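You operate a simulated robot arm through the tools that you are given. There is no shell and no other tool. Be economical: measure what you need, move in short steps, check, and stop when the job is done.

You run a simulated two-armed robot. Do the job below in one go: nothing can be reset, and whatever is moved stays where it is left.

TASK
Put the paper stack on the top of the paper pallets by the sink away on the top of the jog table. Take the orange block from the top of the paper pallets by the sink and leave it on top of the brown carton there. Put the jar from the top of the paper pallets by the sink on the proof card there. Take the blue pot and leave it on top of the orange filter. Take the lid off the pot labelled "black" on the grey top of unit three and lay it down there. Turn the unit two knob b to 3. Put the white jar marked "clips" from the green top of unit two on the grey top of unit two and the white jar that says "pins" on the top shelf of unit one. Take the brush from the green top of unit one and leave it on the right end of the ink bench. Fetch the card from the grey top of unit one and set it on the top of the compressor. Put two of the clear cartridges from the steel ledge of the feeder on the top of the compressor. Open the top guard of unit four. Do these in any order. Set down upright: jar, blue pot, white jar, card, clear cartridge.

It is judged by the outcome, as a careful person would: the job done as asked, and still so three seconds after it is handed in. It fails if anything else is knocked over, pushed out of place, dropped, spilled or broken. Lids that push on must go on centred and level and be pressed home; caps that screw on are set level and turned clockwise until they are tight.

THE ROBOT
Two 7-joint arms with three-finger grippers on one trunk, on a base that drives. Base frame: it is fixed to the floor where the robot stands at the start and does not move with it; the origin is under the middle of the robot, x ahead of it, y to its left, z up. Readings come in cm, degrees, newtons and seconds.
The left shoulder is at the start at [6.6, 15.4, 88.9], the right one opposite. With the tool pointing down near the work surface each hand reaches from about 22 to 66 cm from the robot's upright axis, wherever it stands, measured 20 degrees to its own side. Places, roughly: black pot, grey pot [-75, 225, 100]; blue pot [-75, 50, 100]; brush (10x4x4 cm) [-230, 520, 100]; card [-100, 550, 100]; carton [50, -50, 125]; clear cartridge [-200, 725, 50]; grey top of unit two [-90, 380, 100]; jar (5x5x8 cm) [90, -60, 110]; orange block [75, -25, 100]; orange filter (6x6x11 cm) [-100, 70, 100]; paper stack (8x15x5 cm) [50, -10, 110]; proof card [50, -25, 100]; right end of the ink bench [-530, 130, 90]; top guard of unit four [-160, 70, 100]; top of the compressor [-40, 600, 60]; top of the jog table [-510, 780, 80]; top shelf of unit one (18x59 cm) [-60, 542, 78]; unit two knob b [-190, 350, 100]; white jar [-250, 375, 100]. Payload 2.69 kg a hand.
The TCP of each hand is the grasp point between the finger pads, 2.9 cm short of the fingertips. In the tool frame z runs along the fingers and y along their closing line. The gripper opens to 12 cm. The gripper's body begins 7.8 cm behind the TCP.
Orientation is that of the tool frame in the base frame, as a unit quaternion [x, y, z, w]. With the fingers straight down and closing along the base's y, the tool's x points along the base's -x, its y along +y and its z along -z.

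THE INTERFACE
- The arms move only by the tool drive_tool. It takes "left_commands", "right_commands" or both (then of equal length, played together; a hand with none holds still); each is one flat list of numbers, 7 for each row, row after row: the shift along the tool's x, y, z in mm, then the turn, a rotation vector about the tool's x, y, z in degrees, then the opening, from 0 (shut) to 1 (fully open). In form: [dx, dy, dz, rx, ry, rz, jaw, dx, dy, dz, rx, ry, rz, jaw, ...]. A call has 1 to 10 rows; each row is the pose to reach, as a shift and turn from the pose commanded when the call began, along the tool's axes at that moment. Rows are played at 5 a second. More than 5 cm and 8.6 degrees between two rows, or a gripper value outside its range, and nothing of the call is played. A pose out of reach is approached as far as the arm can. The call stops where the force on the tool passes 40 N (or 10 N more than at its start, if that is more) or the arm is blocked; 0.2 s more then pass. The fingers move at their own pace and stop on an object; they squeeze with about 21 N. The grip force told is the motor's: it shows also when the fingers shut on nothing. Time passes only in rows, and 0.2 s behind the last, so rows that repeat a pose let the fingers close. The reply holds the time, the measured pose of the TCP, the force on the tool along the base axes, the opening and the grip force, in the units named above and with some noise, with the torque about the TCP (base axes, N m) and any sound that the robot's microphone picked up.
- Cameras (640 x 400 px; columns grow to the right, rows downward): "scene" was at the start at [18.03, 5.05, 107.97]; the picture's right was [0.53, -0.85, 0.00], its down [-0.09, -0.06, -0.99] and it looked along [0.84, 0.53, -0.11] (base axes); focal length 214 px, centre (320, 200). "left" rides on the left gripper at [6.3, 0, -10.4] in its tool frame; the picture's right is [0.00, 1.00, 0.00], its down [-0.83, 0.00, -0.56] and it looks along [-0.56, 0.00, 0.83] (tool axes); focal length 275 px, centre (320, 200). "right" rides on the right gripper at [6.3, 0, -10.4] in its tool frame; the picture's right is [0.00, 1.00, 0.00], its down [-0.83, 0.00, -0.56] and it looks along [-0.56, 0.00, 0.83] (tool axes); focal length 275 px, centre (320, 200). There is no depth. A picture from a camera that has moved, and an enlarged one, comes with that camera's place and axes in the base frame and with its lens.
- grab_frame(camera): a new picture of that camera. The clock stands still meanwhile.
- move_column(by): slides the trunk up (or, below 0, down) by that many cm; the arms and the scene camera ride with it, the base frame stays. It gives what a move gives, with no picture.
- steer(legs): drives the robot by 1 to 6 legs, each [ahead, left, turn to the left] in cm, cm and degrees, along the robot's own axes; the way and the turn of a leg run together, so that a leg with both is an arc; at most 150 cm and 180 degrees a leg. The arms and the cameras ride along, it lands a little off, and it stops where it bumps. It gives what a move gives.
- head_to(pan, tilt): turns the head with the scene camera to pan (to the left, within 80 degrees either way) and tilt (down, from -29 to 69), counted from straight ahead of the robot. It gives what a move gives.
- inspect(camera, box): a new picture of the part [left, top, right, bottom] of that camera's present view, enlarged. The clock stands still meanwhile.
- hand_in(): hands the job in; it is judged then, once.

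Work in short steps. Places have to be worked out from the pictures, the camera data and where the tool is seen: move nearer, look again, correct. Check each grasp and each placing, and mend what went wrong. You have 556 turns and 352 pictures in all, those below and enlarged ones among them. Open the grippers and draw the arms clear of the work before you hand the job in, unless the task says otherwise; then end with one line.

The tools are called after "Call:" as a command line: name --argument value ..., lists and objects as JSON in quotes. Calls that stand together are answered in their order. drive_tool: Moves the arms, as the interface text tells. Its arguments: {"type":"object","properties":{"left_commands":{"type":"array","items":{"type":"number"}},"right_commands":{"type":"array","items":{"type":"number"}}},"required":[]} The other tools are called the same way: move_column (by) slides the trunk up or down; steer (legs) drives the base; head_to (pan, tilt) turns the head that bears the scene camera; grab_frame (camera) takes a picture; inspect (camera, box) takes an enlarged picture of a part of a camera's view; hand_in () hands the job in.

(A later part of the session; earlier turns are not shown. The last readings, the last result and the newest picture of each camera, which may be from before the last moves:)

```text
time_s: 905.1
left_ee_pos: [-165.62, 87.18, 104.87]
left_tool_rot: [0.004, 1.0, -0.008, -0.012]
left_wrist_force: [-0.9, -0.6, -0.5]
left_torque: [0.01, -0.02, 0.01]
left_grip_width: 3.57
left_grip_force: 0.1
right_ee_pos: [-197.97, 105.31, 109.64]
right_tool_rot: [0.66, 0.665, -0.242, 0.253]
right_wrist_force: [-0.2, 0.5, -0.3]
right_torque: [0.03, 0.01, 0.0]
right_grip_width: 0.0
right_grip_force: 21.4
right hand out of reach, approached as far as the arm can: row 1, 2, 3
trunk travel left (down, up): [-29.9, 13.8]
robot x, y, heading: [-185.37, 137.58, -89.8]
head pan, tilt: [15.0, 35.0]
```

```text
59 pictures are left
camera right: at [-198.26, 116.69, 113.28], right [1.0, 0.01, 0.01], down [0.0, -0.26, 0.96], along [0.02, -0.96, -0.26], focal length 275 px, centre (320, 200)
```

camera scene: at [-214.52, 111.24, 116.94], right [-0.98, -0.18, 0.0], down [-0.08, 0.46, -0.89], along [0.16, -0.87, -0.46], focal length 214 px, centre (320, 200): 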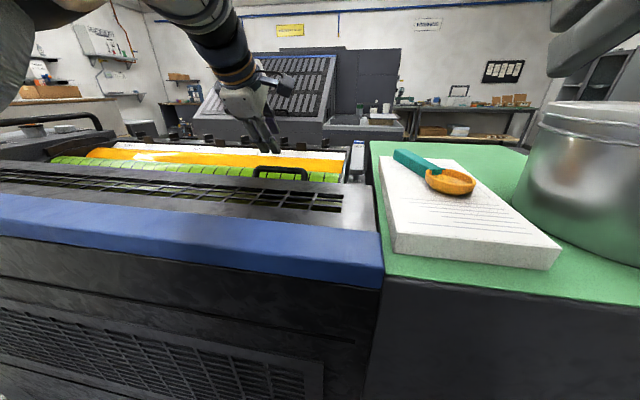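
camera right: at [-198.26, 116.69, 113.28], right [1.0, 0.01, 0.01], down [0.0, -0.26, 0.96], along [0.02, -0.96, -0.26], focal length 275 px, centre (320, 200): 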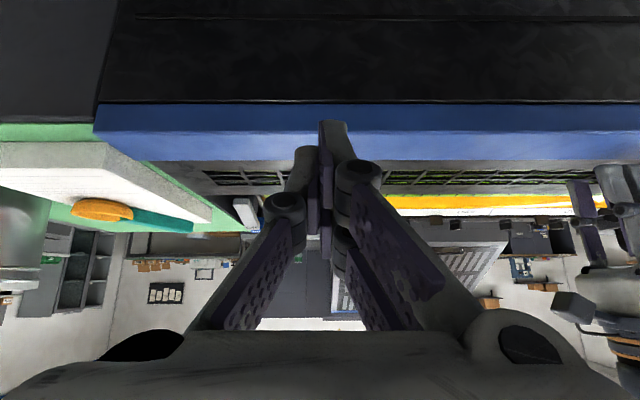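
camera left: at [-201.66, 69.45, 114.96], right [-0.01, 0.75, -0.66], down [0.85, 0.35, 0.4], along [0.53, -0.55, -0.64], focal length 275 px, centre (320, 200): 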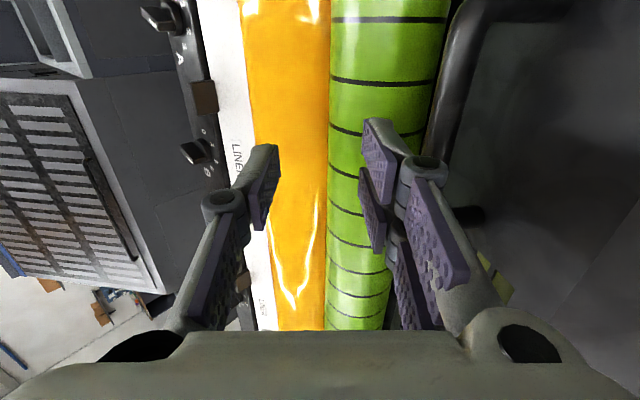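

The left hand sits over the panel; I turn it back to its normal yaw so that it can be lifted clear.

Call:
drive_tool --left_commands '[0, 0, -10, 0, 0, 8.5, 0.3, 0, 0, -20, 0, 0, 17, 0.3, 0, 10, -30, 0, 0, 25.5, 0.3, 0, 20, -40, 0, 0, 34, 0.3, 0, 30, -50, 0, 0, 42.5, 0.3, 0, 40, -60, 0, 0, 51, 0.3, 0, 55, -70, 0, 0, 59.5, 0.3, 0, 70, -80, 0, 0, 68, 0.3, 0, 85, -90, 0, 0, 76.5, 0.3, 0, 100, -100, 0, 0, 85, 0.3]'

Call:
drive_tool --left_commands '[30, 0, -20, 0, 0, 0, 0.3, 60, 0, -40, 0, 0, 0, 0.3, 90, 0, -60, 0, 0, 0, 0.3]'

```text
time_s: 907.3
left_ee_pos: [-160.34, 89.31, 104.31]
left_tool_rot: [0.679, 0.734, -0.014, -0.003]
left_wrist_force: [-0.7, 0.2, 0.2]
left_torque: [0.06, -0.03, -0.02]
left_grip_width: 3.61
left_grip_force: 0.1
left hand out of reach, approached as far as the arm can: row 1, 2, 3, 4, 5, 6, 7, 8, 9, 10
right_ee_pos: [-197.9, 105.1, 109.42]
right_tool_rot: [0.66, 0.664, -0.242, 0.252]
right_wrist_force: [-0.1, 0.3, 0.6]
right_torque: [0.05, 0.04, 0.0]
right_grip_width: 0.0
right_grip_force: 20.9
trunk travel left (down, up): [-29.9, 13.8]
robot x, y, heading: [-185.28, 137.54, -89.8]
head pan, tilt: [15.0, 35.0]
```

```text
time_s: 908.1
left_ee_pos: [-158.66, 93.12, 104.12]
left_tool_rot: [0.677, 0.736, -0.016, -0.005]
left_wrist_force: [-0.1, -3.8, 4.1]
left_torque: [0.0, -0.11, -0.06]
left_grip_width: 3.61
left_grip_force: 0.1
left hand out of reach, approached as far as the arm can: row 1, 2, 3
right_ee_pos: [-198.07, 105.09, 109.69]
right_tool_rot: [0.661, 0.663, -0.243, 0.253]
right_wrist_force: [0.4, 0.1, 0.1]
right_torque: [0.0, 0.02, -0.04]
right_grip_width: 0.0
right_grip_force: 21.0
trunk travel left (down, up): [-29.9, 13.8]
robot x, y, heading: [-185.69, 137.5, -90.0]
head pan, tilt: [15.0, 35.0]
```

Raise the trunk to lift the left hand clear.

Call:
move_column --by 13.5

Call:
drive_tool --left_commands '[40, 0, -20, 0, 0, 0, 0.3, 80, 0, -40, 0, 0, 0, 0.3, 120, 0, -60, 0, 0, 0, 0.3]'

```text
time_s: 909.7
left_ee_pos: [-158.99, 92.93, 117.58]
left_tool_rot: [0.678, 0.735, -0.015, -0.004]
left_wrist_force: [0.1, -0.6, -0.2]
left_torque: [0.06, 0.01, 0.02]
left_grip_width: 3.59
left_grip_force: 0.1
right_ee_pos: [-198.01, 105.14, 122.94]
right_tool_rot: [0.661, 0.664, -0.243, 0.252]
right_wrist_force: [-0.5, 0.0, -0.4]
right_torque: [0.03, 0.0, 0.01]
right_grip_width: 0.03
right_grip_force: 20.8
trunk travel left (down, up): [-43.4, 0.3]
robot x, y, heading: [-185.64, 137.52, -90.0]
head pan, tilt: [15.0, 35.0]
```

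```text
time_s: 910.5
left_ee_pos: [-159.38, 105.09, 123.37]
left_tool_rot: [0.677, 0.736, -0.018, -0.009]
left_wrist_force: [-0.6, 0.5, 0.4]
left_torque: [-0.02, -0.02, 0.01]
left_grip_width: 3.62
left_grip_force: 0.1
right_ee_pos: [-198.05, 105.21, 123.1]
right_tool_rot: [0.661, 0.664, -0.243, 0.251]
right_wrist_force: [-0.5, -0.2, 0.0]
right_torque: [-0.03, -0.01, -0.01]
right_grip_width: 0.0
right_grip_force: 21.5
trunk travel left (down, up): [-43.4, 0.3]
robot x, y, heading: [-185.29, 137.49, -89.7]
head pan, tilt: [15.0, 35.0]
```

Left is clear. Drive 12 cm ahead and bring the closed right fingertips to the hover point in line with the gap behind the bar.

Call:
steer --legs '[[12, 0, 0]]'

Call:
drive_tool --right_commands '[-8, 1, 42, 0, 0, 0, 0, -16, 2, 84, 0, 0, 0, 0, -24, 3, 126, 0, 0, 0, 0, -32, 4, 168, 0, 0, 0, 0, -40, 5, 210, 0, 0, 0, 0]'

Call:
grab_frame --camera "right"

```text
time_s: 911.8
left_ee_pos: [-159.27, 93.14, 123.57]
left_tool_rot: [0.677, 0.736, -0.018, -0.005]
left_wrist_force: [0.7, 0.5, -0.6]
left_torque: [0.02, 0.01, -0.04]
left_grip_width: 3.61
left_grip_force: 0.0
right_ee_pos: [-197.76, 93.27, 123.0]
right_tool_rot: [0.66, 0.664, -0.244, 0.252]
right_wrist_force: [-0.4, -0.6, 1.0]
right_torque: [0.05, 0.0, 0.0]
right_grip_width: 0.0
right_grip_force: 21.1
trunk travel left (down, up): [-43.4, 0.3]
robot x, y, heading: [-185.35, 125.96, -90.0]
head pan, tilt: [15.0, 35.0]
```

```text
time_s: 913.0
left_ee_pos: [-159.27, 93.11, 123.41]
left_tool_rot: [0.677, 0.736, -0.017, -0.007]
left_wrist_force: [0.1, -0.3, -0.8]
left_torque: [0.03, 0.04, -0.02]
left_grip_width: 3.6
left_grip_force: 0.1
right_ee_pos: [-197.15, 76.3, 109.81]
right_tool_rot: [0.661, 0.664, -0.243, 0.252]
right_wrist_force: [0.7, -0.6, 0.9]
right_torque: [0.01, -0.04, -0.03]
right_grip_width: 0.0
right_grip_force: 21.6
trunk travel left (down, up): [-43.4, 0.3]
robot x, y, heading: [-185.2, 125.37, -89.9]
head pan, tilt: [15.0, 35.0]
```

```text
58 pictures are left
camera right: at [-197.4, 87.86, 113.45], right [1.0, 0.01, 0.01], down [0.0, -0.26, 0.96], along [0.01, -0.96, -0.26], focal length 275 px, centre (320, 200)
```

right: 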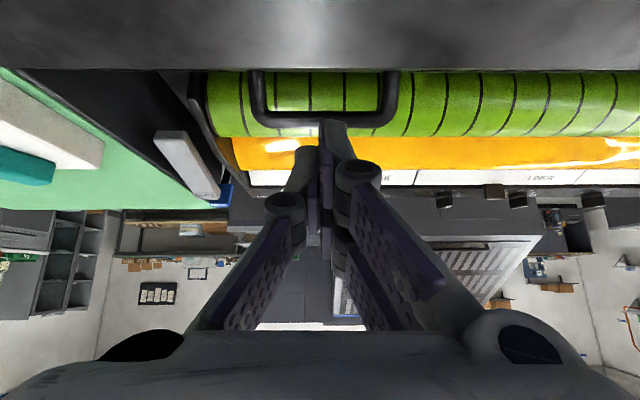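

The handle is clearly in view with a gap behind it. Slide the fingertips along their axis into the gap under the bar (12 cm), watching the force.

Call:
drive_tool --right_commands '[-7, 2, 20, 0, 0, 0, 0, -7, 2, 60, 0, 0, 0, 0, -7, 2, 95, 0, 0, 0, 0]'

Call:
grab_frame --camera "right"

```text
time_s: 913.8
left_ee_pos: [-159.36, 93.02, 123.35]
left_tool_rot: [0.677, 0.736, -0.018, -0.006]
left_wrist_force: [-0.4, 1.0, -0.2]
left_torque: [-0.01, 0.0, 0.01]
left_grip_width: 3.57
left_grip_force: 0.2
right_ee_pos: [-196.78, 69.69, 102.98]
right_tool_rot: [0.66, 0.664, -0.244, 0.252]
right_wrist_force: [-0.7, 0.2, -1.4]
right_torque: [0.0, 0.0, -0.03]
right_grip_width: 0.0
right_grip_force: 21.0
trunk travel left (down, up): [-43.4, 0.3]
robot x, y, heading: [-185.2, 125.77, -89.9]
head pan, tilt: [15.0, 35.0]
```

```text
57 pictures are left
camera right: at [-197.11, 81.12, 106.65], right [1.0, 0.01, 0.01], down [0.0, -0.26, 0.97], along [0.01, -0.96, -0.26], focal length 275 px, centre (320, 200)
```

right: 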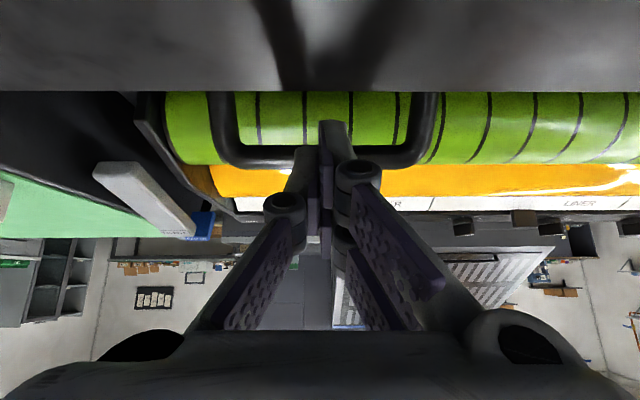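

Triangulated: bar at (y 64.5, z 99.3), wide gap behind it. Slide 4.2 cm more so the tip passes under the bar.

Call:
drive_tool --right_commands '[0, 0, 15, 0, 0, 0, 0, 0, 0, 30, 0, 0, 0, 0, 0, 0, 42, 0, 0, 0, 0]'

Call:
grab_frame --camera "right"

```text
time_s: 914.5
left_ee_pos: [-159.24, 94.15, 123.94]
left_tool_rot: [0.676, 0.736, -0.024, -0.004]
left_wrist_force: [0.6, 0.2, 0.8]
left_torque: [-0.06, 0.02, 0.04]
left_grip_width: 3.61
left_grip_force: 0.0
right_ee_pos: [-196.76, 68.06, 101.09]
right_tool_rot: [0.659, 0.663, -0.247, 0.255]
right_wrist_force: [-1.3, 35.3, 21.3]
right_torque: [-0.13, 0.02, 0.11]
right_grip_width: 0.61
right_grip_force: 28.5
trunk travel left (down, up): [-43.4, 0.3]
robot x, y, heading: [-185.39, 125.7, -90.2]
head pan, tilt: [15.0, 35.0]
stopped in row 3 (right hand): the force on the tool passed its limit at 50 N (the readings are from after the stop); the commanded pose is now the measured one
```

```text
56 pictures are left
camera right: at [-196.99, 79.58, 104.65], right [1.0, 0.01, 0.01], down [0.0, -0.25, 0.97], along [0.01, -0.97, -0.25], focal length 275 px, centre (320, 200)
```

right: 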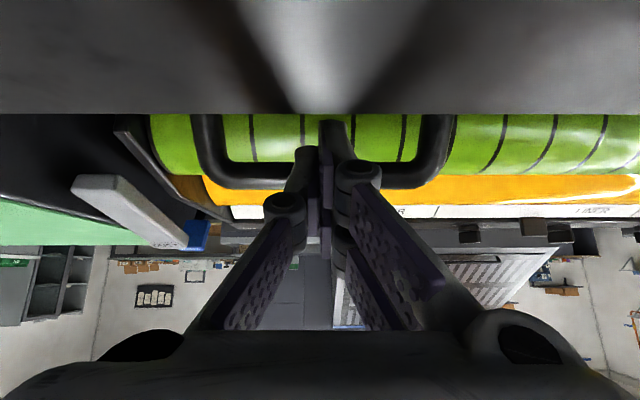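

The tip met the bar's north side. Back 1.5 cm, drop 1.3 cm along tool x (away below the bar), and slide again.

Call:
drive_tool --right_commands '[0, 0, -15, 0, 0, 0, 0, 13, 0, -15, 0, 0, 0, 0, 13, 0, 5, 0, 0, 0, 0, 13, 0, 20, 0, 0, 0, 0, 13, 0, 32, 0, 0, 0, 0]'

Call:
grab_frame --camera "right"

```text
time_s: 915.4
left_ee_pos: [-159.07, 94.55, 123.97]
left_tool_rot: [0.677, 0.736, -0.026, -0.005]
left_wrist_force: [0.0, 0.2, 0.2]
left_torque: [-0.05, 0.01, 0.0]
left_grip_width: 3.59
left_grip_force: 0.1
right_ee_pos: [-196.92, 68.58, 100.35]
right_tool_rot: [0.658, 0.661, -0.251, 0.261]
right_wrist_force: [-2.3, 48.8, 34.4]
right_torque: [-0.83, 0.02, 0.24]
right_grip_width: 0.0
right_grip_force: 28.0
trunk travel left (down, up): [-43.4, 0.3]
robot x, y, heading: [-185.42, 125.77, -90.1]
head pan, tilt: [15.0, 35.0]
stopped in row 4 (right hand): the force on the tool passed its limit at 64 N (the readings are from after the stop); the commanded pose is now the measured one
```

```text
55 pictures are left
camera right: at [-197.0, 80.28, 103.85], right [1.0, 0.01, 0.01], down [0.0, -0.24, 0.97], along [0.01, -0.97, -0.24], focal length 275 px, centre (320, 200)
```

right: 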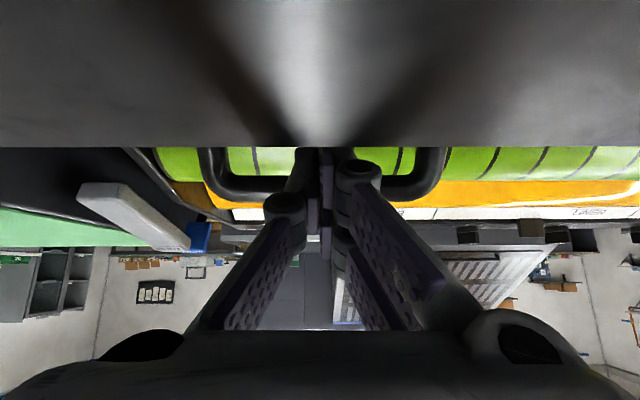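

Underneath there's a roller, so hooking fails. But the handle's legs run along y (x≈-202 and -192) — those I can grip with the normal orientation. Back off, shift to the west leg, open.

Call:
drive_tool --right_commands '[-5, 0, -30, 0, 0, 0, 0, -10, 0, -65, 0, 0, 0, 0.3, -10, -25, -65, 0, 0, 0, 0.35, -10, -50, -65, 0, 0, 0, 0.35]'

Call:
grab_frame --camera "right"

```text
time_s: 916.4
left_ee_pos: [-159.21, 93.31, 123.45]
left_tool_rot: [0.675, 0.737, -0.02, -0.01]
left_wrist_force: [0.0, 0.4, -0.4]
left_torque: [-0.03, -0.01, 0.01]
left_grip_width: 3.6
left_grip_force: 0.0
right_ee_pos: [-201.77, 71.28, 104.69]
right_tool_rot: [0.66, 0.663, -0.246, 0.254]
right_wrist_force: [0.6, -0.1, 0.7]
right_torque: [0.0, 0.03, -0.02]
right_grip_width: 4.2
right_grip_force: 0.1
trunk travel left (down, up): [-43.4, 0.3]
robot x, y, heading: [-185.46, 126.01, -89.9]
head pan, tilt: [15.0, 35.0]
```

```text
54 pictures are left
camera right: at [-202.12, 82.84, 108.39], right [1.0, 0.01, 0.01], down [0.0, -0.26, 0.97], along [0.01, -0.97, -0.26], focal length 275 px, centre (320, 200)
```

right: 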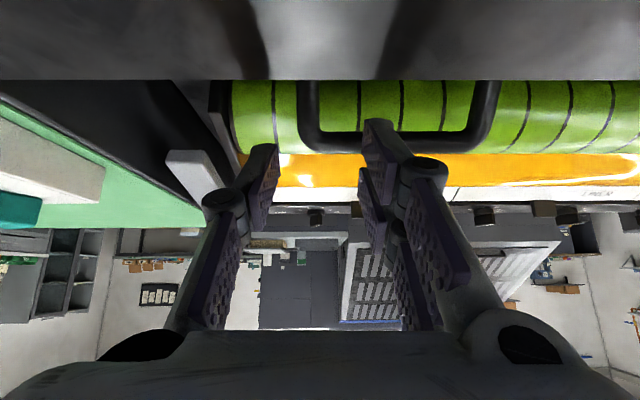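

The west leg is between the fingers. Go in 3.9 cm and close on it.

Call:
drive_tool --right_commands '[4, -5, 20, 0, 0, 0, 0.35, 7, -5, 37, 0, 0, 0, 0.35, 7, -5, 37, 0, 0, 0, 0.2, 7, -5, 37, 0, 0, 0, 0.05, 7, -5, 37, 0, 0, 0, 0, 7, -5, 37, 0, 0, 0, 0]'

Call:
grab_frame --camera "right"

```text
time_s: 917.8
left_ee_pos: [-159.15, 93.23, 123.42]
left_tool_rot: [0.676, 0.737, -0.019, -0.009]
left_wrist_force: [0.8, 0.3, -0.2]
left_torque: [-0.02, 0.0, 0.01]
left_grip_width: 3.63
left_grip_force: 0.0
right_ee_pos: [-202.39, 69.27, 101.47]
right_tool_rot: [0.66, 0.663, -0.245, 0.255]
right_wrist_force: [0.1, -1.3, -0.3]
right_torque: [-0.03, 0.03, -0.01]
right_grip_width: 0.0
right_grip_force: 21.1
trunk travel left (down, up): [-43.4, 0.3]
robot x, y, heading: [-185.62, 125.6, -90.0]
head pan, tilt: [15.0, 35.0]
```

```text
53 pictures are left
camera right: at [-202.59, 80.92, 105.13], right [1.0, 0.01, 0.01], down [0.0, -0.26, 0.97], along [0.01, -0.97, -0.26], focal length 275 px, centre (320, 200)
```

right: 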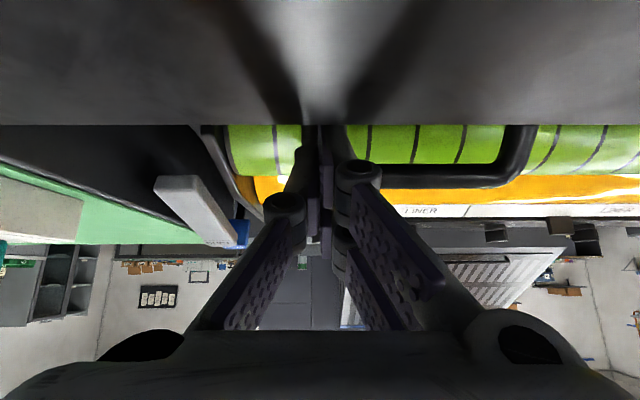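

Closed on nothing — the leg lies deeper. Open, advance 1.3 cm more and close again.

Call:
drive_tool --right_commands '[0, 0, -10, 0, 0, 0, 0.2, 0, 0, -10, 0, 0, 0, 0.35, 0, 0, 5, 0, 0, 0, 0.35, 0, 0, 14, 0, 0, 0, 0.35, 0, 0, 14, 0, 0, 0, 0.2, 0, 0, 14, 0, 0, 0, 0, 0, 0, 14, 0, 0, 0, 0]'

Call:
grab_frame --camera "right"

```text
time_s: 919.4
left_ee_pos: [-159.17, 93.59, 123.47]
left_tool_rot: [0.675, 0.737, -0.021, -0.009]
left_wrist_force: [-0.1, 0.9, 0.2]
left_torque: [0.0, -0.01, 0.03]
left_grip_width: 3.62
left_grip_force: 0.0
right_ee_pos: [-202.44, 68.58, 100.58]
right_tool_rot: [0.66, 0.662, -0.247, 0.255]
right_wrist_force: [4.1, 8.9, 9.1]
right_torque: [-0.22, -0.09, 0.14]
right_grip_width: 0.01
right_grip_force: 21.0
trunk travel left (down, up): [-43.4, 0.3]
robot x, y, heading: [-185.02, 125.74, -90.0]
head pan, tilt: [15.0, 35.0]
```

```text
52 pictures are left
camera right: at [-202.54, 80.11, 104.22], right [1.0, 0.01, 0.01], down [0.0, -0.25, 0.97], along [0.01, -0.97, -0.25], focal length 275 px, centre (320, 200)
```

right: 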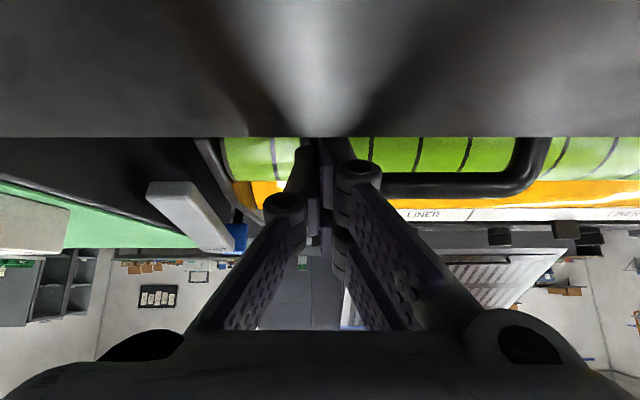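

Call:
drive_tool --right_commands '[0, 0, -30, 0, 0, 0, 0.2, 0, 20, -70, 0, 0, 0, 0.35, 0, 60, -90, 0, 0, 0, 0.35, 0, 110, -100, 0, 0, 0, 0.35]'

Call:
head_to --pan -8 --tilt 35

Call:
inspect --camera "scene" --box '[250, 90, 410, 190]'

```text
refused: row 4 steps farther than a row can; nothing moved
```

```text
time_s: 920.3
left_ee_pos: [-159.18, 93.4, 123.49]
left_tool_rot: [0.676, 0.736, -0.02, -0.008]
left_wrist_force: [-0.4, 0.0, -0.6]
left_torque: [-0.02, -0.01, -0.03]
left_grip_width: 3.6
left_grip_force: 0.0
right_ee_pos: [-202.33, 68.52, 100.74]
right_tool_rot: [0.66, 0.662, -0.248, 0.255]
right_wrist_force: [0.2, 7.2, 10.6]
right_torque: [-0.29, -0.11, 0.12]
right_grip_width: 0.0
right_grip_force: 21.0
trunk travel left (down, up): [-43.4, 0.3]
robot x, y, heading: [-185.3, 126.32, -90.1]
head pan, tilt: [-8.0, 35.0]
```

```text
4.00 times, centred on (330, 140) of scene
camera zoom: at [-186.72, 116.86, 122.56], right [-0.99, 0.14, 0.0], down [0.08, 0.57, -0.82], along [-0.11, -0.81, -0.57], focal length 858 px, centre (280, 440)
```

zoom: 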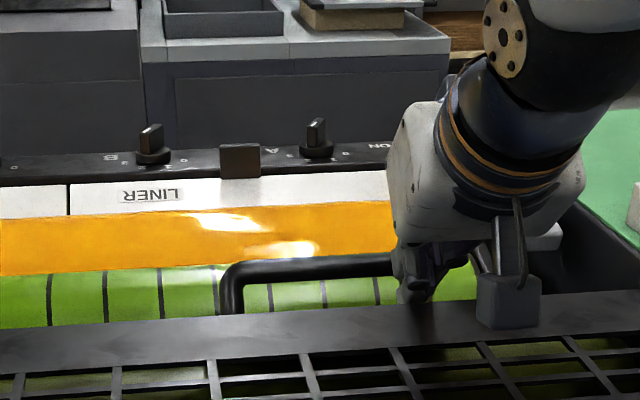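

The handle is on the guard's sloping front with the bar at (y 65.5, z 100) just above the roller; hooking from the gap should work if I lift straight up. Retreat, go to the middle (x≈-197), slide in again.

Call:
drive_tool --right_commands '[-3, 0, -25, 0, 0, 0, 0, -6, 0, -50, 0, 0, 0, 0, -6, 27, -50, 0, 0, 0, 0, -6, 54, -50, 0, 0, 0, 0, -3, 54, -20, 0, 0, 0, 0, 2, 54, 0, 0, 0, 0, 0]'

Call:
drive_tool --right_commands '[-10, 0, -8, 0, 0, 0, 0, -20, 0, -19, 0, 0, 0, 0, -33, 0, -35, 0, 0, 0, 0, -46, 0, -52, 0, 0, 0, 0]'

Call:
grab_frame --camera "right"

```text
time_s: 921.7
left_ee_pos: [-159.18, 93.31, 123.55]
left_tool_rot: [0.676, 0.737, -0.019, -0.008]
left_wrist_force: [1.1, 0.3, 0.1]
left_torque: [-0.02, -0.03, 0.01]
left_grip_width: 3.63
left_grip_force: 0.0
right_ee_pos: [-196.88, 68.74, 100.53]
right_tool_rot: [0.66, 0.663, -0.246, 0.255]
right_wrist_force: [-0.4, 0.1, -0.3]
right_torque: [0.03, -0.01, -0.01]
right_grip_width: 0.0
right_grip_force: 20.8
trunk travel left (down, up): [-43.4, 0.3]
robot x, y, heading: [-185.11, 126.0, -89.9]
head pan, tilt: [-8.0, 35.0]
```

```text
time_s: 922.7
left_ee_pos: [-159.26, 93.39, 123.51]
left_tool_rot: [0.676, 0.737, -0.02, -0.008]
left_wrist_force: [0.2, -0.2, -0.2]
left_torque: [-0.01, 0.02, -0.01]
left_grip_width: 3.61
left_grip_force: 0.1
right_ee_pos: [-196.98, 68.68, 107.48]
right_tool_rot: [0.66, 0.663, -0.246, 0.254]
right_wrist_force: [-0.3, 0.0, 0.5]
right_torque: [-0.01, 0.02, 0.02]
right_grip_width: 0.01
right_grip_force: 20.8
trunk travel left (down, up): [-43.4, 0.3]
robot x, y, heading: [-185.01, 126.23, -90.0]
head pan, tilt: [-8.0, 35.0]
```

```text
50 pictures are left
camera right: at [-197.2, 80.23, 111.07], right [1.0, 0.01, 0.01], down [0.0, -0.26, 0.97], along [0.01, -0.97, -0.26], focal length 275 px, centre (320, 200)
```

right: 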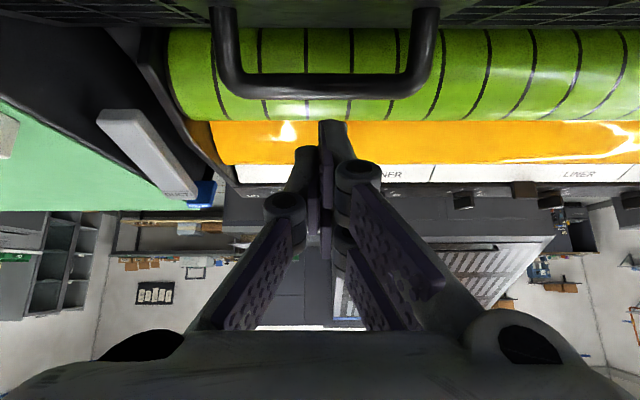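

The lift missed: the handle stands upright, bar ≈(65.3,98.3) with clearance below. I must enter lower behind it: go north, slide down the gap to tip ≈(67,95.5).

Call:
drive_tool --right_commands '[30, 0, -26, 0, 0, 0, 0, 62, 0, -54, 0, 0, 0, 0, 62, 0, -6, 0, 0, 0, 0, 62, 0, 40, 0, 0, 0, 0, 64, 0, 70, 0, 0, 0, 0]'

Call:
grab_frame --camera "right"

```text
time_s: 923.7
left_ee_pos: [-159.27, 92.99, 123.25]
left_tool_rot: [0.677, 0.736, -0.017, -0.009]
left_wrist_force: [-0.3, -1.4, -0.9]
left_torque: [0.08, -0.02, -0.01]
left_grip_width: 3.6
left_grip_force: 0.1
right_ee_pos: [-196.81, 70.39, 101.75]
right_tool_rot: [0.656, 0.66, -0.251, 0.268]
right_wrist_force: [-0.4, -9.9, 13.4]
right_torque: [-0.34, -0.07, 0.04]
right_grip_width: 0.02
right_grip_force: 21.5
right hand out of reach, approached as far as the arm can: row 2
trunk travel left (down, up): [-43.4, 0.3]
robot x, y, heading: [-185.69, 125.42, -90.3]
head pan, tilt: [-8.0, 35.0]
stopped in row 5 (right hand): the force on the tool passed its limit at 54 N (the readings are from after the stop); the commanded pose is now the measured one
```

```text
49 pictures are left
camera right: at [-197.15, 82.04, 105.06], right [1.0, 0.01, 0.02], down [-0.01, -0.23, 0.97], along [0.02, -0.97, -0.23], focal length 275 px, centre (320, 200)
```

right: 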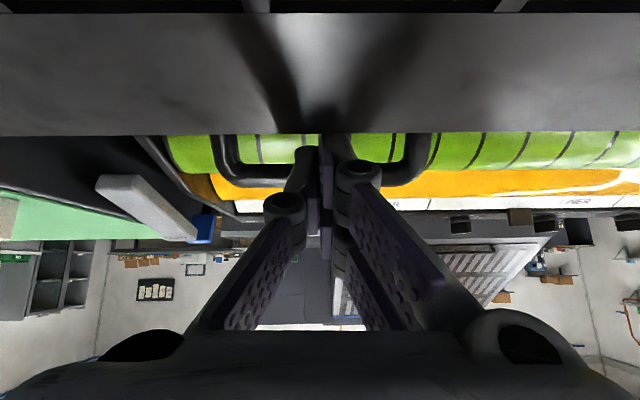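

The finger touches the panel's south edge (≈(71.2,101.2)), so a steeper insertion is needed. Retreat upward, lower the trunk a bit for reach, and set the pitch to ~22°.

Call:
drive_tool --right_commands '[-20, 0, -40, 0, 0, 0, 0, -40, 0, -80, 0, 0, 0, 0, -60, 0, -115, 0, 0, 0, 0, -80, 0, -140, 0, 6, 0, 0, -80, 0, -140, 0, 13, 0, 0, -80, 0, -140, 0, 19, 0, 0]'

Call:
move_column --by -8

Call:
steer --legs '[[2.5, 0, 0]]'

```text
time_s: 925.1
left_ee_pos: [-159.11, 93.22, 123.37]
left_tool_rot: [0.676, 0.737, -0.02, -0.008]
left_wrist_force: [-0.5, -0.3, 0.2]
left_torque: [0.04, 0.01, -0.03]
left_grip_width: 3.64
left_grip_force: 0.0
right_ee_pos: [-197.2, 74.23, 117.32]
right_tool_rot: [0.69, 0.695, -0.138, 0.15]
right_wrist_force: [0.7, 1.6, -0.4]
right_torque: [0.01, 0.01, 0.0]
right_grip_width: 0.02
right_grip_force: 20.8
trunk travel left (down, up): [-43.4, 0.3]
robot x, y, heading: [-185.15, 126.1, -89.9]
head pan, tilt: [-8.0, 35.0]
```

```text
time_s: 926.3
left_ee_pos: [-159.2, 86.95, 107.07]
left_tool_rot: [0.67, 0.734, 0.066, -0.088]
left_wrist_force: [0.0, 0.6, 0.2]
left_torque: [0.0, 0.01, -0.02]
left_grip_width: 3.61
left_grip_force: 0.0
right_ee_pos: [-197.13, 74.57, 109.36]
right_tool_rot: [0.69, 0.694, -0.139, 0.152]
right_wrist_force: [-0.1, 0.7, -0.1]
right_torque: [-0.01, 0.02, 0.0]
right_grip_width: 0.01
right_grip_force: 20.6
trunk travel left (down, up): [-35.4, 8.3]
robot x, y, heading: [-185.42, 125.78, -90.3]
head pan, tilt: [-8.0, 35.0]
```

```text
time_s: 927.1
left_ee_pos: [-159.21, 84.38, 106.93]
left_tool_rot: [0.67, 0.734, 0.066, -0.087]
left_wrist_force: [-0.3, -1.1, -0.3]
left_torque: [0.02, 0.0, 0.04]
left_grip_width: 3.61
left_grip_force: 0.2
right_ee_pos: [-197.21, 71.93, 109.3]
right_tool_rot: [0.69, 0.695, -0.139, 0.151]
right_wrist_force: [0.0, -0.6, -1.2]
right_torque: [0.04, 0.02, -0.04]
right_grip_width: 0.0
right_grip_force: 20.9
trunk travel left (down, up): [-35.4, 8.3]
robot x, y, heading: [-185.35, 122.9, -90.2]
head pan, tilt: [-8.0, 35.0]
```

Now slide the right fingertips down the gap (pitch 23°) to tip ≈(67.1,96), and pull the left hand back.

Call:
drive_tool --right_commands '[3, 0, 40, 0, 0, 0, 0, 6, 0, 80, 0, 0, 0, 0, 8, 0, 112, 0, 0, 0, 0]' --left_commands '[40, 0, -20, 0, 0, 0, 0.3, 80, 0, -40, 0, 0, 0, 0.3, 110, 0, -60, 0, 0, 0, 0.3]'

Call:
grab_frame --camera "right"

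```text
time_s: 927.9
left_ee_pos: [-155.4, 88.37, 108.28]
left_tool_rot: [0.671, 0.734, 0.067, -0.086]
left_wrist_force: [-0.4, -0.8, -0.6]
left_torque: [0.05, -0.01, 0.02]
left_grip_width: 3.61
left_grip_force: 0.0
left hand out of reach, approached as far as the arm can: row 1, 2, 3
right_ee_pos: [-197.1, 68.71, 101.13]
right_tool_rot: [0.69, 0.691, -0.143, 0.161]
right_wrist_force: [-0.2, 11.1, 16.7]
right_torque: [0.73, 0.17, -0.07]
right_grip_width: 0.0
right_grip_force: 21.1
trunk travel left (down, up): [-35.4, 8.3]
robot x, y, heading: [-185.2, 123.99, -90.0]
head pan, tilt: [-8.0, 35.0]
stopped in row 3 (right hand): the force on the tool passed its limit at 60 N (the readings are from after the stop); the commanded pose is now the measured one
```

```text
48 pictures are left
camera right: at [-197.34, 78.72, 107.91], right [1.0, 0.01, 0.02], down [-0.01, -0.52, 0.85], along [0.02, -0.85, -0.52], focal length 275 px, centre (320, 200)
```

right: 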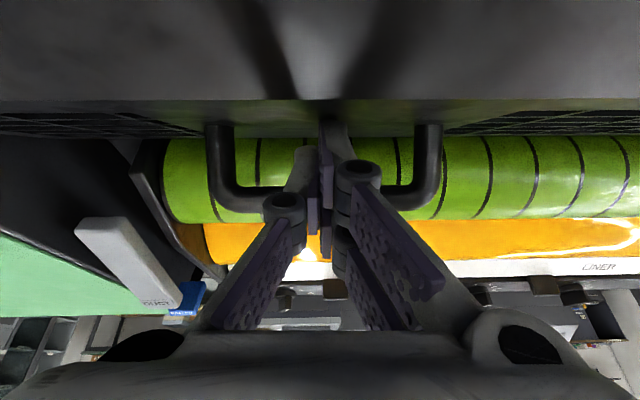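

The bar-to-panel gap is too narrow for a finger. Alternative: the guard's top is a grid — I can grip one of its cross bars through two neighbouring holes. Retreat, make the right hand vertical over the grid and look.

Call:
drive_tool --right_commands '[0, 0, -40, 0, 0, 0, 0, 0, 0, -80, 0, 0, 0, 0.3, 30, 0, -90, 0, 8, 0, 0.3, 60, 0, -90, 0, 16, 0, 0.3, 80, 0, -90, 0, 24, 0, 0.3]'

Call:
grab_frame --camera "right"

```text
time_s: 929.1
left_ee_pos: [-155.29, 88.12, 108.24]
left_tool_rot: [0.671, 0.733, 0.068, -0.087]
left_wrist_force: [-0.5, -0.4, 0.5]
left_torque: [0.01, 0.01, -0.01]
left_grip_width: 3.6
left_grip_force: 0.1
right_ee_pos: [-197.23, 79.49, 105.73]
right_tool_rot: [0.704, 0.711, 0.006, 0.011]
right_wrist_force: [-0.6, -0.7, 0.4]
right_torque: [-0.03, 0.01, -0.02]
right_grip_width: 3.6
right_grip_force: 0.1
trunk travel left (down, up): [-35.4, 8.3]
robot x, y, heading: [-185.12, 123.53, -90.0]
head pan, tilt: [-8.0, 35.0]
```

```text
47 pictures are left
camera right: at [-197.62, 85.83, 115.97], right [1.0, 0.01, 0.02], down [0.0, -0.83, 0.56], along [0.03, -0.56, -0.83], focal length 275 px, centre (320, 200)
```

right: 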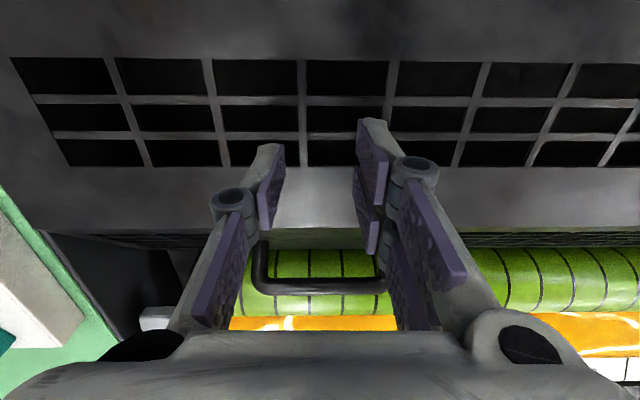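

Good view: the holes are ~4.2×1.5 cm; a rotated hand (closing along y, fingers 1 cm thick in y) can straddle an x-running grid bar at y≈80.2. First get the left hand out of the way, moving it outboard and back.

Call:
drive_tool --left_commands '[0, 40, 0, 0, 0, 0, 0.3, 0, 80, 0, 0, 0, 0, 0.3, 0, 120, 0, 0, 0, 0, 0.3, 30, 150, 0, 0, 0, 0, 0.3, 60, 180, 0, 0, 0, 0, 0.3, 100, 200, -20, 0, 0, 0, 0.3]' --right_commands '[0, 0, -20, 0, 0, 8.5, 0.25, 0, 0, -20, 0, 0, 17, 0.25, 0, 0, -20, 0, 0, 25.5, 0.25, 0, 0, -20, 0, 0, 34, 0.25, 0, 0, -20, 0, 0, 42.5, 0.25, 0, 0, -20, 0, 0, 51, 0.25]'

Call:
drive_tool --right_commands '[0, 0, 0, 0, 0, 8.5, 0.25, 0, 0, 0, 0, 0, 17, 0.25, 0, 0, 0, 0, 0, 25.5, 0.25, 0, 0, 0, 0, 0, 34, 0.25, 0, 0, 0, 0, 0, 39, 0.25]'

Call:
grab_frame --camera "right"

```text
time_s: 930.5
left_ee_pos: [-136.03, 99.34, 112.04]
left_tool_rot: [0.671, 0.733, 0.067, -0.087]
left_wrist_force: [1.0, 0.3, 0.2]
left_torque: [0.0, 0.0, -0.04]
left_grip_width: 3.55
left_grip_force: 0.0
right_ee_pos: [-197.27, 79.48, 107.73]
right_tool_rot: [0.942, 0.337, 0.009, 0.009]
right_wrist_force: [-0.6, 0.1, 0.3]
right_torque: [0.0, 0.02, 0.01]
right_grip_width: 3.0
right_grip_force: 0.0
trunk travel left (down, up): [-35.4, 8.3]
robot x, y, heading: [-185.5, 123.41, -90.2]
head pan, tilt: [-8.0, 35.0]
```

```text
time_s: 931.7
left_ee_pos: [-136.24, 99.32, 111.84]
left_tool_rot: [0.671, 0.733, 0.068, -0.087]
left_wrist_force: [0.2, 0.3, 0.6]
left_torque: [0.0, -0.02, 0.02]
left_grip_width: 3.63
left_grip_force: 0.1
right_ee_pos: [-197.28, 79.44, 107.66]
right_tool_rot: [1.0, 0.003, 0.011, 0.005]
right_wrist_force: [-0.4, 0.4, 0.3]
right_torque: [0.0, 0.02, 0.03]
right_grip_width: 2.99
right_grip_force: 0.0
trunk travel left (down, up): [-35.4, 8.3]
robot x, y, heading: [-185.77, 123.02, -90.3]
head pan, tilt: [-8.0, 35.0]
```

```text
46 pictures are left
camera right: at [-191.29, 79.6, 118.2], right [0.01, -1.0, 0.01], down [-0.84, 0.0, 0.54], along [-0.54, -0.01, -0.84], focal length 275 px, centre (320, 200)
```

right: 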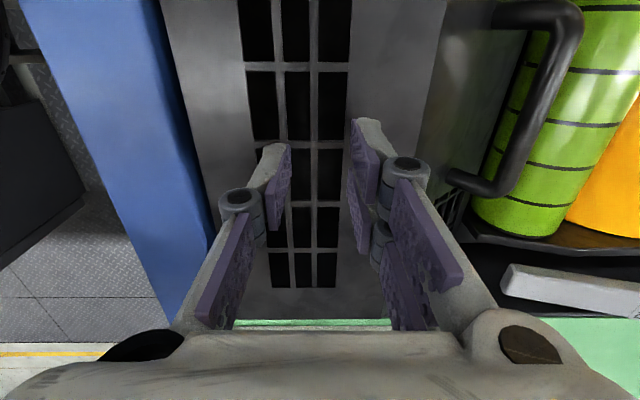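

The x-bar at y≈79.7 lies right under the TCP. Shift 2.3 cm to a hole's middle in x, narrow the jaws to 1.4 cm and descend into the holes.

Call:
drive_tool --right_commands '[-12, -2, 0, 0, 0, 0, 0.12, -23, -3, 0, 0, 0, 0, 0.12, -23, -3, 15, 0, 0, 0, 0.12]'

Call:
grab_frame --camera "right"

```text
time_s: 932.5
left_ee_pos: [-136.18, 99.17, 111.96]
left_tool_rot: [0.671, 0.733, 0.066, -0.087]
left_wrist_force: [0.1, 0.7, 0.8]
left_torque: [0.0, 0.03, 0.0]
left_grip_width: 3.59
left_grip_force: 0.0
right_ee_pos: [-199.46, 79.71, 106.04]
right_tool_rot: [1.0, 0.004, 0.012, 0.006]
right_wrist_force: [-0.6, -0.3, -0.2]
right_torque: [0.02, -0.01, -0.01]
right_grip_width: 1.43
right_grip_force: 0.0
trunk travel left (down, up): [-35.4, 8.3]
robot x, y, heading: [-185.4, 123.26, -90.1]
head pan, tilt: [-8.0, 35.0]
```

```text
45 pictures are left
camera right: at [-193.51, 79.87, 116.63], right [0.01, -1.0, 0.01], down [-0.84, 0.0, 0.54], along [-0.54, -0.02, -0.84], focal length 275 px, centre (320, 200)
```

right: 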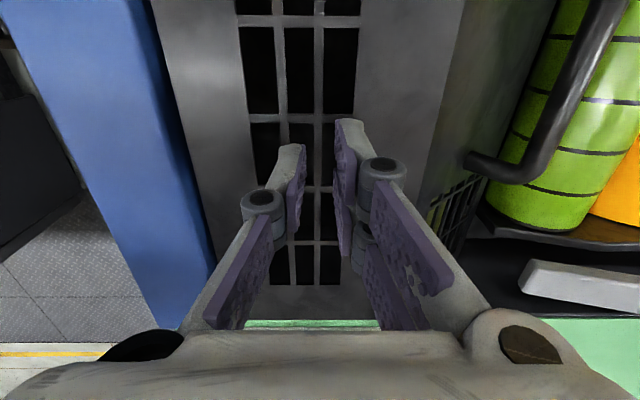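

Fingers straddle the bar and sit over the holes. Descend into them.

Call:
drive_tool --right_commands '[0, 0, 12, 0, 0, 0, 0.12, 0, 0, 24, 0, 0, 0, 0.12, 0, 0, 32, 0, 0, 0, 0.12, 0, 0, 38, 0, 0, 0, 0.12]'

Call:
grab_frame --camera "right"

```text
time_s: 933.4
left_ee_pos: [-136.21, 99.23, 111.97]
left_tool_rot: [0.67, 0.734, 0.067, -0.087]
left_wrist_force: [-0.8, -0.3, 0.2]
left_torque: [0.04, -0.02, 0.02]
left_grip_width: 3.58
left_grip_force: 0.1
right_ee_pos: [-199.46, 79.59, 103.1]
right_tool_rot: [1.0, 0.003, 0.012, 0.012]
right_wrist_force: [-1.5, 3.7, 10.5]
right_torque: [0.1, 0.22, -0.08]
right_grip_width: 0.0
right_grip_force: 28.0
trunk travel left (down, up): [-35.4, 8.3]
robot x, y, heading: [-185.41, 123.51, -90.0]
head pan, tilt: [-8.0, 35.0]
stopped in row 4 (right hand): the force on the tool passed its limit at 49 N (the readings are from after the stop); the commanded pose is now the measured one
```

```text
44 pictures are left
camera right: at [-193.52, 79.92, 113.57], right [0.01, -1.0, 0.02], down [-0.85, 0.0, 0.53], along [-0.53, -0.03, -0.85], focal length 275 px, centre (320, 200)
```

right: 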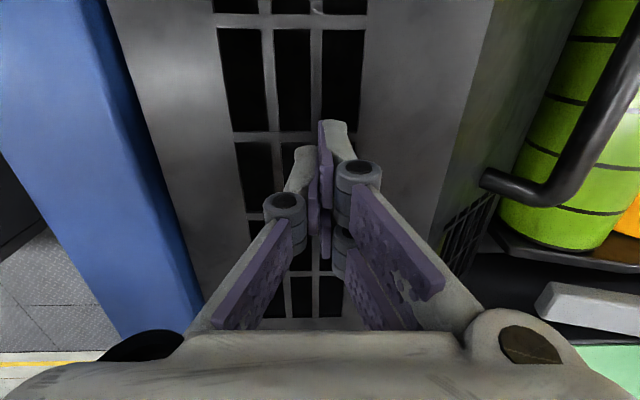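

The "holes" are solid (contact at z≈100). Back to the handle with this rotated right hand (1 cm thick fingers), pitched forward: raise and pitch 42°.

Call:
drive_tool --right_commands '[0, 0, -30, 0, 0, 0, 0.2, 10, 0, -60, 0, 0, 0, 0.3, 20, 0, -70, -8, 0, 0, 0.3, 20, 10, -70, -16, 0, 0, 0.3, 20, 20, -70, -24, 0, 0, 0.3, 20, 30, -70, -32, 0, 0, 0.3, 20, 50, -70, -40, 0, 0, 0.3, 20, 80, -60, -43, 0, 0, 0.3]'

Call:
grab_frame --camera "right"

```text
time_s: 935.2
left_ee_pos: [-136.19, 99.17, 112.0]
left_tool_rot: [0.671, 0.733, 0.067, -0.087]
left_wrist_force: [0.3, -0.3, 0.2]
left_torque: [0.0, -0.02, -0.01]
left_grip_width: 3.58
left_grip_force: 0.0
right_ee_pos: [-197.5, 71.78, 109.21]
right_tool_rot: [0.926, -0.002, 0.014, 0.378]
right_wrist_force: [-0.1, 0.8, 1.0]
right_torque: [-0.03, 0.0, 0.0]
right_grip_width: 3.6
right_grip_force: 0.1
trunk travel left (down, up): [-35.4, 8.3]
robot x, y, heading: [-185.42, 123.38, -90.2]
head pan, tilt: [-8.0, 35.0]
```

```text
43 pictures are left
camera right: at [-191.55, 78.92, 116.72], right [-0.01, -0.71, 0.7], down [-0.84, 0.38, 0.38], along [-0.54, -0.59, -0.61], focal length 275 px, centre (320, 200)
```

right: 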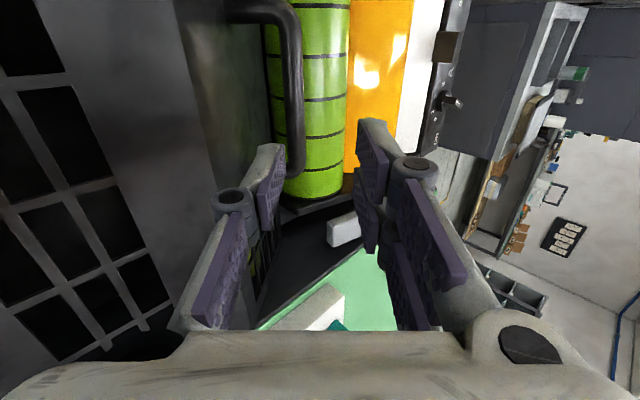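

Now the bar is seen right in front at (64.9,99.1), and this pose is within reach. Centre on it (−2.1 cm along tool y), narrow jaws to 2.6 cm, advance 7 cm and check.

Call:
drive_tool --right_commands '[0, -21, 0, 0, 0, 0, 0.22, 0, -21, 35, 0, 0, 0, 0.22, 0, -21, 70, 0, 0, 0, 0.22]'

Call:
grab_frame --camera "right"

```text
time_s: 936.0
left_ee_pos: [-136.13, 99.11, 111.93]
left_tool_rot: [0.671, 0.733, 0.068, -0.087]
left_wrist_force: [-0.1, 0.6, 0.2]
left_torque: [-0.02, 0.02, 0.0]
left_grip_width: 3.57
left_grip_force: 0.0
right_ee_pos: [-197.29, 68.27, 102.68]
right_tool_rot: [0.926, -0.002, 0.014, 0.378]
right_wrist_force: [-0.3, 0.5, -0.7]
right_torque: [0.01, 0.04, -0.01]
right_grip_width: 2.63
right_grip_force: 0.1
trunk travel left (down, up): [-35.4, 8.3]
robot x, y, heading: [-185.72, 122.98, -89.9]
head pan, tilt: [-8.0, 35.0]
```

```text
42 pictures are left
camera right: at [-191.29, 75.52, 110.27], right [-0.01, -0.71, 0.7], down [-0.84, 0.38, 0.38], along [-0.54, -0.59, -0.61], focal length 275 px, centre (320, 200)
```

right: 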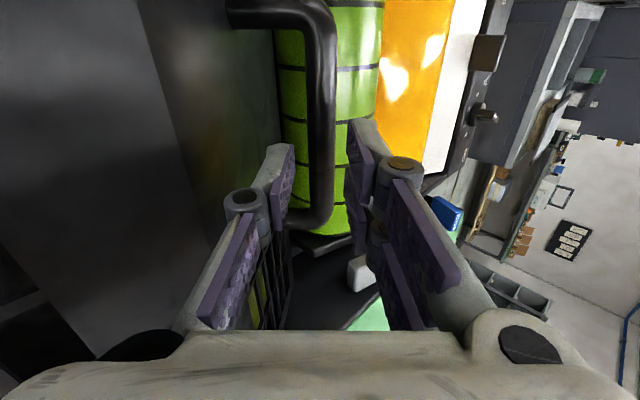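

Bar centred between the fingers. Advance 3 cm and close.

Call:
drive_tool --right_commands '[0, 0, 15, 0, 0, 0, 0.22, 0, 0, 30, 0, 0, 0, 0.22, 0, 0, 30, 0, 0, 0, 0.12, 0, 0, 30, 0, 0, 0, 0, 0, 0, 30, 0, 0, 0, 0]'

Call:
grab_frame --camera "right"

```text
time_s: 937.2
left_ee_pos: [-136.18, 99.26, 111.93]
left_tool_rot: [0.67, 0.734, 0.067, -0.088]
left_wrist_force: [-0.1, -1.0, 1.0]
left_torque: [0.01, 0.0, 0.05]
left_grip_width: 3.59
left_grip_force: 0.1
right_ee_pos: [-197.26, 66.16, 100.69]
right_tool_rot: [0.926, 0.0, 0.012, 0.378]
right_wrist_force: [-0.6, -4.9, 4.4]
right_torque: [-0.16, 0.92, 1.05]
right_grip_width: 1.58
right_grip_force: 41.8
trunk travel left (down, up): [-35.4, 8.3]
robot x, y, heading: [-185.46, 123.18, -90.3]
head pan, tilt: [-8.0, 35.0]
```

```text
41 pictures are left
camera right: at [-191.3, 73.44, 108.15], right [-0.01, -0.71, 0.7], down [-0.84, 0.38, 0.38], along [-0.54, -0.59, -0.61], focal length 275 px, centre (320, 200)
```

right: 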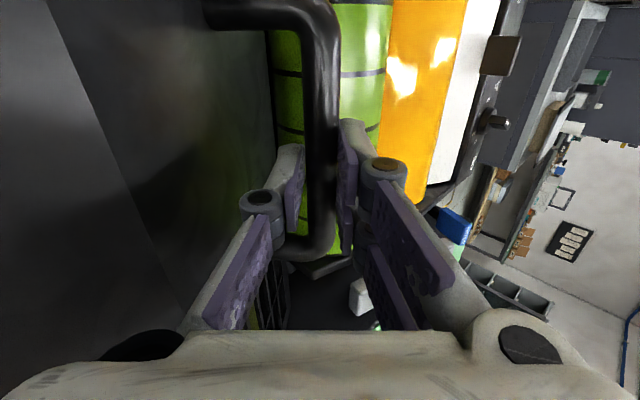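

Bar gripped firmly (1.6 cm, 42 N). Lift along the hinge arc, first 16°.

Call:
drive_tool --right_commands '[0, 10, -12, -3, 0, 0, 0, 0, 20, -24, -6, 0, 0, 0, 0, 28, -37, -10, 0, 0, 0, 0, 36, -50, -13, 0, 0, 0]'

Call:
grab_frame --camera "scene"

```text
time_s: 938.2
left_ee_pos: [-136.04, 99.26, 111.85]
left_tool_rot: [0.67, 0.734, 0.067, -0.089]
left_wrist_force: [-0.3, -0.2, 0.5]
left_torque: [0.03, 0.0, -0.02]
left_grip_width: 3.61
left_grip_force: 0.1
right_ee_pos: [-197.31, 66.99, 106.73]
right_tool_rot: [0.877, -0.002, 0.013, 0.48]
right_wrist_force: [8.2, -11.7, 0.7]
right_torque: [-0.1, 1.0, 0.98]
right_grip_width: 1.57
right_grip_force: 41.5
trunk travel left (down, up): [-35.4, 8.3]
robot x, y, heading: [-185.24, 123.18, -90.2]
head pan, tilt: [-8.0, 35.0]
```

```text
40 pictures are left
camera scene: at [-186.64, 107.17, 113.28], right [-0.99, 0.14, 0.0], down [0.08, 0.57, -0.82], along [-0.12, -0.81, -0.57], focal length 214 px, centre (320, 200)
```

scene: 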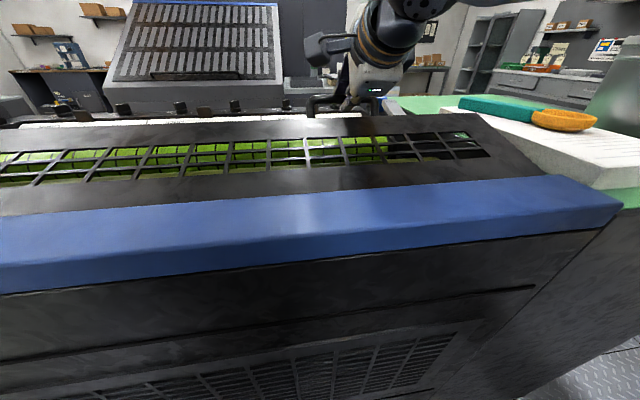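

The guard is rising. Continue the arc by another 40°.

Call:
drive_tool --right_commands '[0, 10, -12, -3, 0, 0, 0, 0, 19, -25, -5, 0, 0, 0, 0, 27, -38, -8, 0, 0, 0, 0, 34, -52, -10, 0, 0, 0, 0, 45, -81, -15, 0, 0, 0, 0, 52, -111, -20, 0, 0, 0, 0, 55, -142, -25, 0, 0, 0]'

Call:
grab_frame --camera "scene"

```text
time_s: 939.8
left_ee_pos: [-135.79, 99.14, 111.81]
left_tool_rot: [0.671, 0.733, 0.066, -0.088]
left_wrist_force: [-0.1, 0.4, 0.2]
left_torque: [0.01, -0.01, 0.01]
left_grip_width: 3.58
left_grip_force: 0.1
right_ee_pos: [-197.38, 76.15, 119.23]
right_tool_rot: [0.751, -0.003, 0.014, 0.66]
right_wrist_force: [18.0, -16.1, 26.0]
right_torque: [-0.35, 1.36, 1.04]
right_grip_width: 1.62
right_grip_force: 42.2
trunk travel left (down, up): [-35.4, 8.3]
robot x, y, heading: [-185.4, 123.52, -90.1]
head pan, tilt: [-8.0, 35.0]
```

```text
39 pictures are left
camera scene: at [-186.45, 107.27, 113.31], right [-0.99, 0.14, 0.0], down [0.08, 0.57, -0.82], along [-0.12, -0.81, -0.57], focal length 214 px, centre (320, 200)
```

scene: 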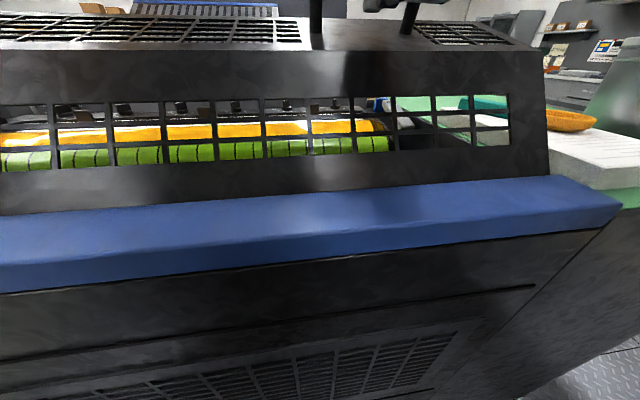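

Open to ~58°. Continue: small arm move up, then back the base to pull the guard past vertical.

Call:
drive_tool --right_commands '[0, 8, -18, 0, 0, 0, 0, 0, 14, -36, 0, 0, 0, 0, 0, 26, -50, 0, 0, 0, 0]'

Call:
steer --legs '[[-4, 0, 0]]'

```text
time_s: 940.4
left_ee_pos: [-135.97, 99.17, 111.92]
left_tool_rot: [0.67, 0.735, 0.066, -0.088]
left_wrist_force: [-0.1, -0.3, 0.1]
left_torque: [-0.01, -0.01, 0.0]
left_grip_width: 3.62
left_grip_force: 0.1
right_ee_pos: [-197.42, 78.5, 120.66]
right_tool_rot: [0.748, 0.0, 0.016, 0.663]
right_wrist_force: [11.4, -3.9, 11.8]
right_torque: [-0.02, 1.29, 1.51]
right_grip_width: 1.63
right_grip_force: 41.9
trunk travel left (down, up): [-35.4, 8.3]
robot x, y, heading: [-185.34, 123.07, -90.0]
head pan, tilt: [-8.0, 35.0]
stopped in row 2 (right hand): the force on the tool passed its limit at 48 N (the readings are from after the stop); the commanded pose is now the measured one
```

```text
time_s: 941.1
left_ee_pos: [-136.09, 100.5, 111.84]
left_tool_rot: [0.67, 0.734, 0.067, -0.089]
left_wrist_force: [0.6, 0.5, -0.2]
left_torque: [-0.02, 0.0, 0.02]
left_grip_width: 3.61
left_grip_force: 0.0
right_ee_pos: [-197.42, 79.45, 121.34]
right_tool_rot: [0.742, 0.0, 0.016, 0.67]
right_wrist_force: [6.0, 1.1, 5.8]
right_torque: [0.06, 1.52, -0.16]
right_grip_width: 1.6
right_grip_force: 41.5
trunk travel left (down, up): [-35.4, 8.3]
robot x, y, heading: [-185.14, 124.65, -89.7]
head pan, tilt: [-8.0, 35.0]
stopped in leg 1: the force on the tool passed its limit at 52 N (the readings are from after the stop); the commanded pose is now the measured one
```

At ~66°. Push on along the tangent in 1-cm steps to see whether it's the end stop.

Call:
drive_tool --right_commands '[0, 4, -9, 0, 0, 0, 0, 0, 7, -18, 0, 0, 0, 0, 0, 9, -28, 0, 0, 0, 0, 0, 10, -38, 0, 0, 0, 0]'

Call:
grab_frame --camera "scene"

```text
time_s: 942.1
left_ee_pos: [-135.87, 100.37, 111.93]
left_tool_rot: [0.67, 0.734, 0.066, -0.088]
left_wrist_force: [0.1, 0.3, -0.2]
left_torque: [0.0, 0.03, 0.03]
left_grip_width: 3.58
left_grip_force: 0.0
right_ee_pos: [-197.39, 83.22, 122.89]
right_tool_rot: [0.741, -0.001, 0.017, 0.671]
right_wrist_force: [10.5, -2.4, 12.3]
right_torque: [-0.35, 1.46, -0.35]
right_grip_width: 1.59
right_grip_force: 41.6
trunk travel left (down, up): [-35.4, 8.3]
robot x, y, heading: [-185.28, 124.45, -89.9]
head pan, tilt: [-8.0, 35.0]
```

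```text
38 pictures are left
camera scene: at [-186.35, 108.29, 113.48], right [-0.99, 0.12, 0.0], down [0.06, 0.55, -0.83], along [-0.1, -0.82, -0.56], focal length 214 px, centre (320, 200)
```

scene: 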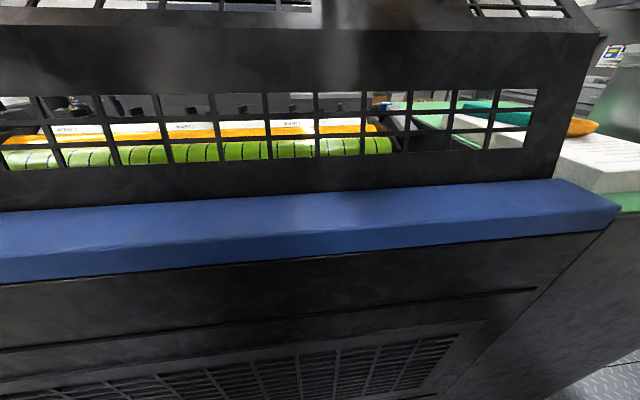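

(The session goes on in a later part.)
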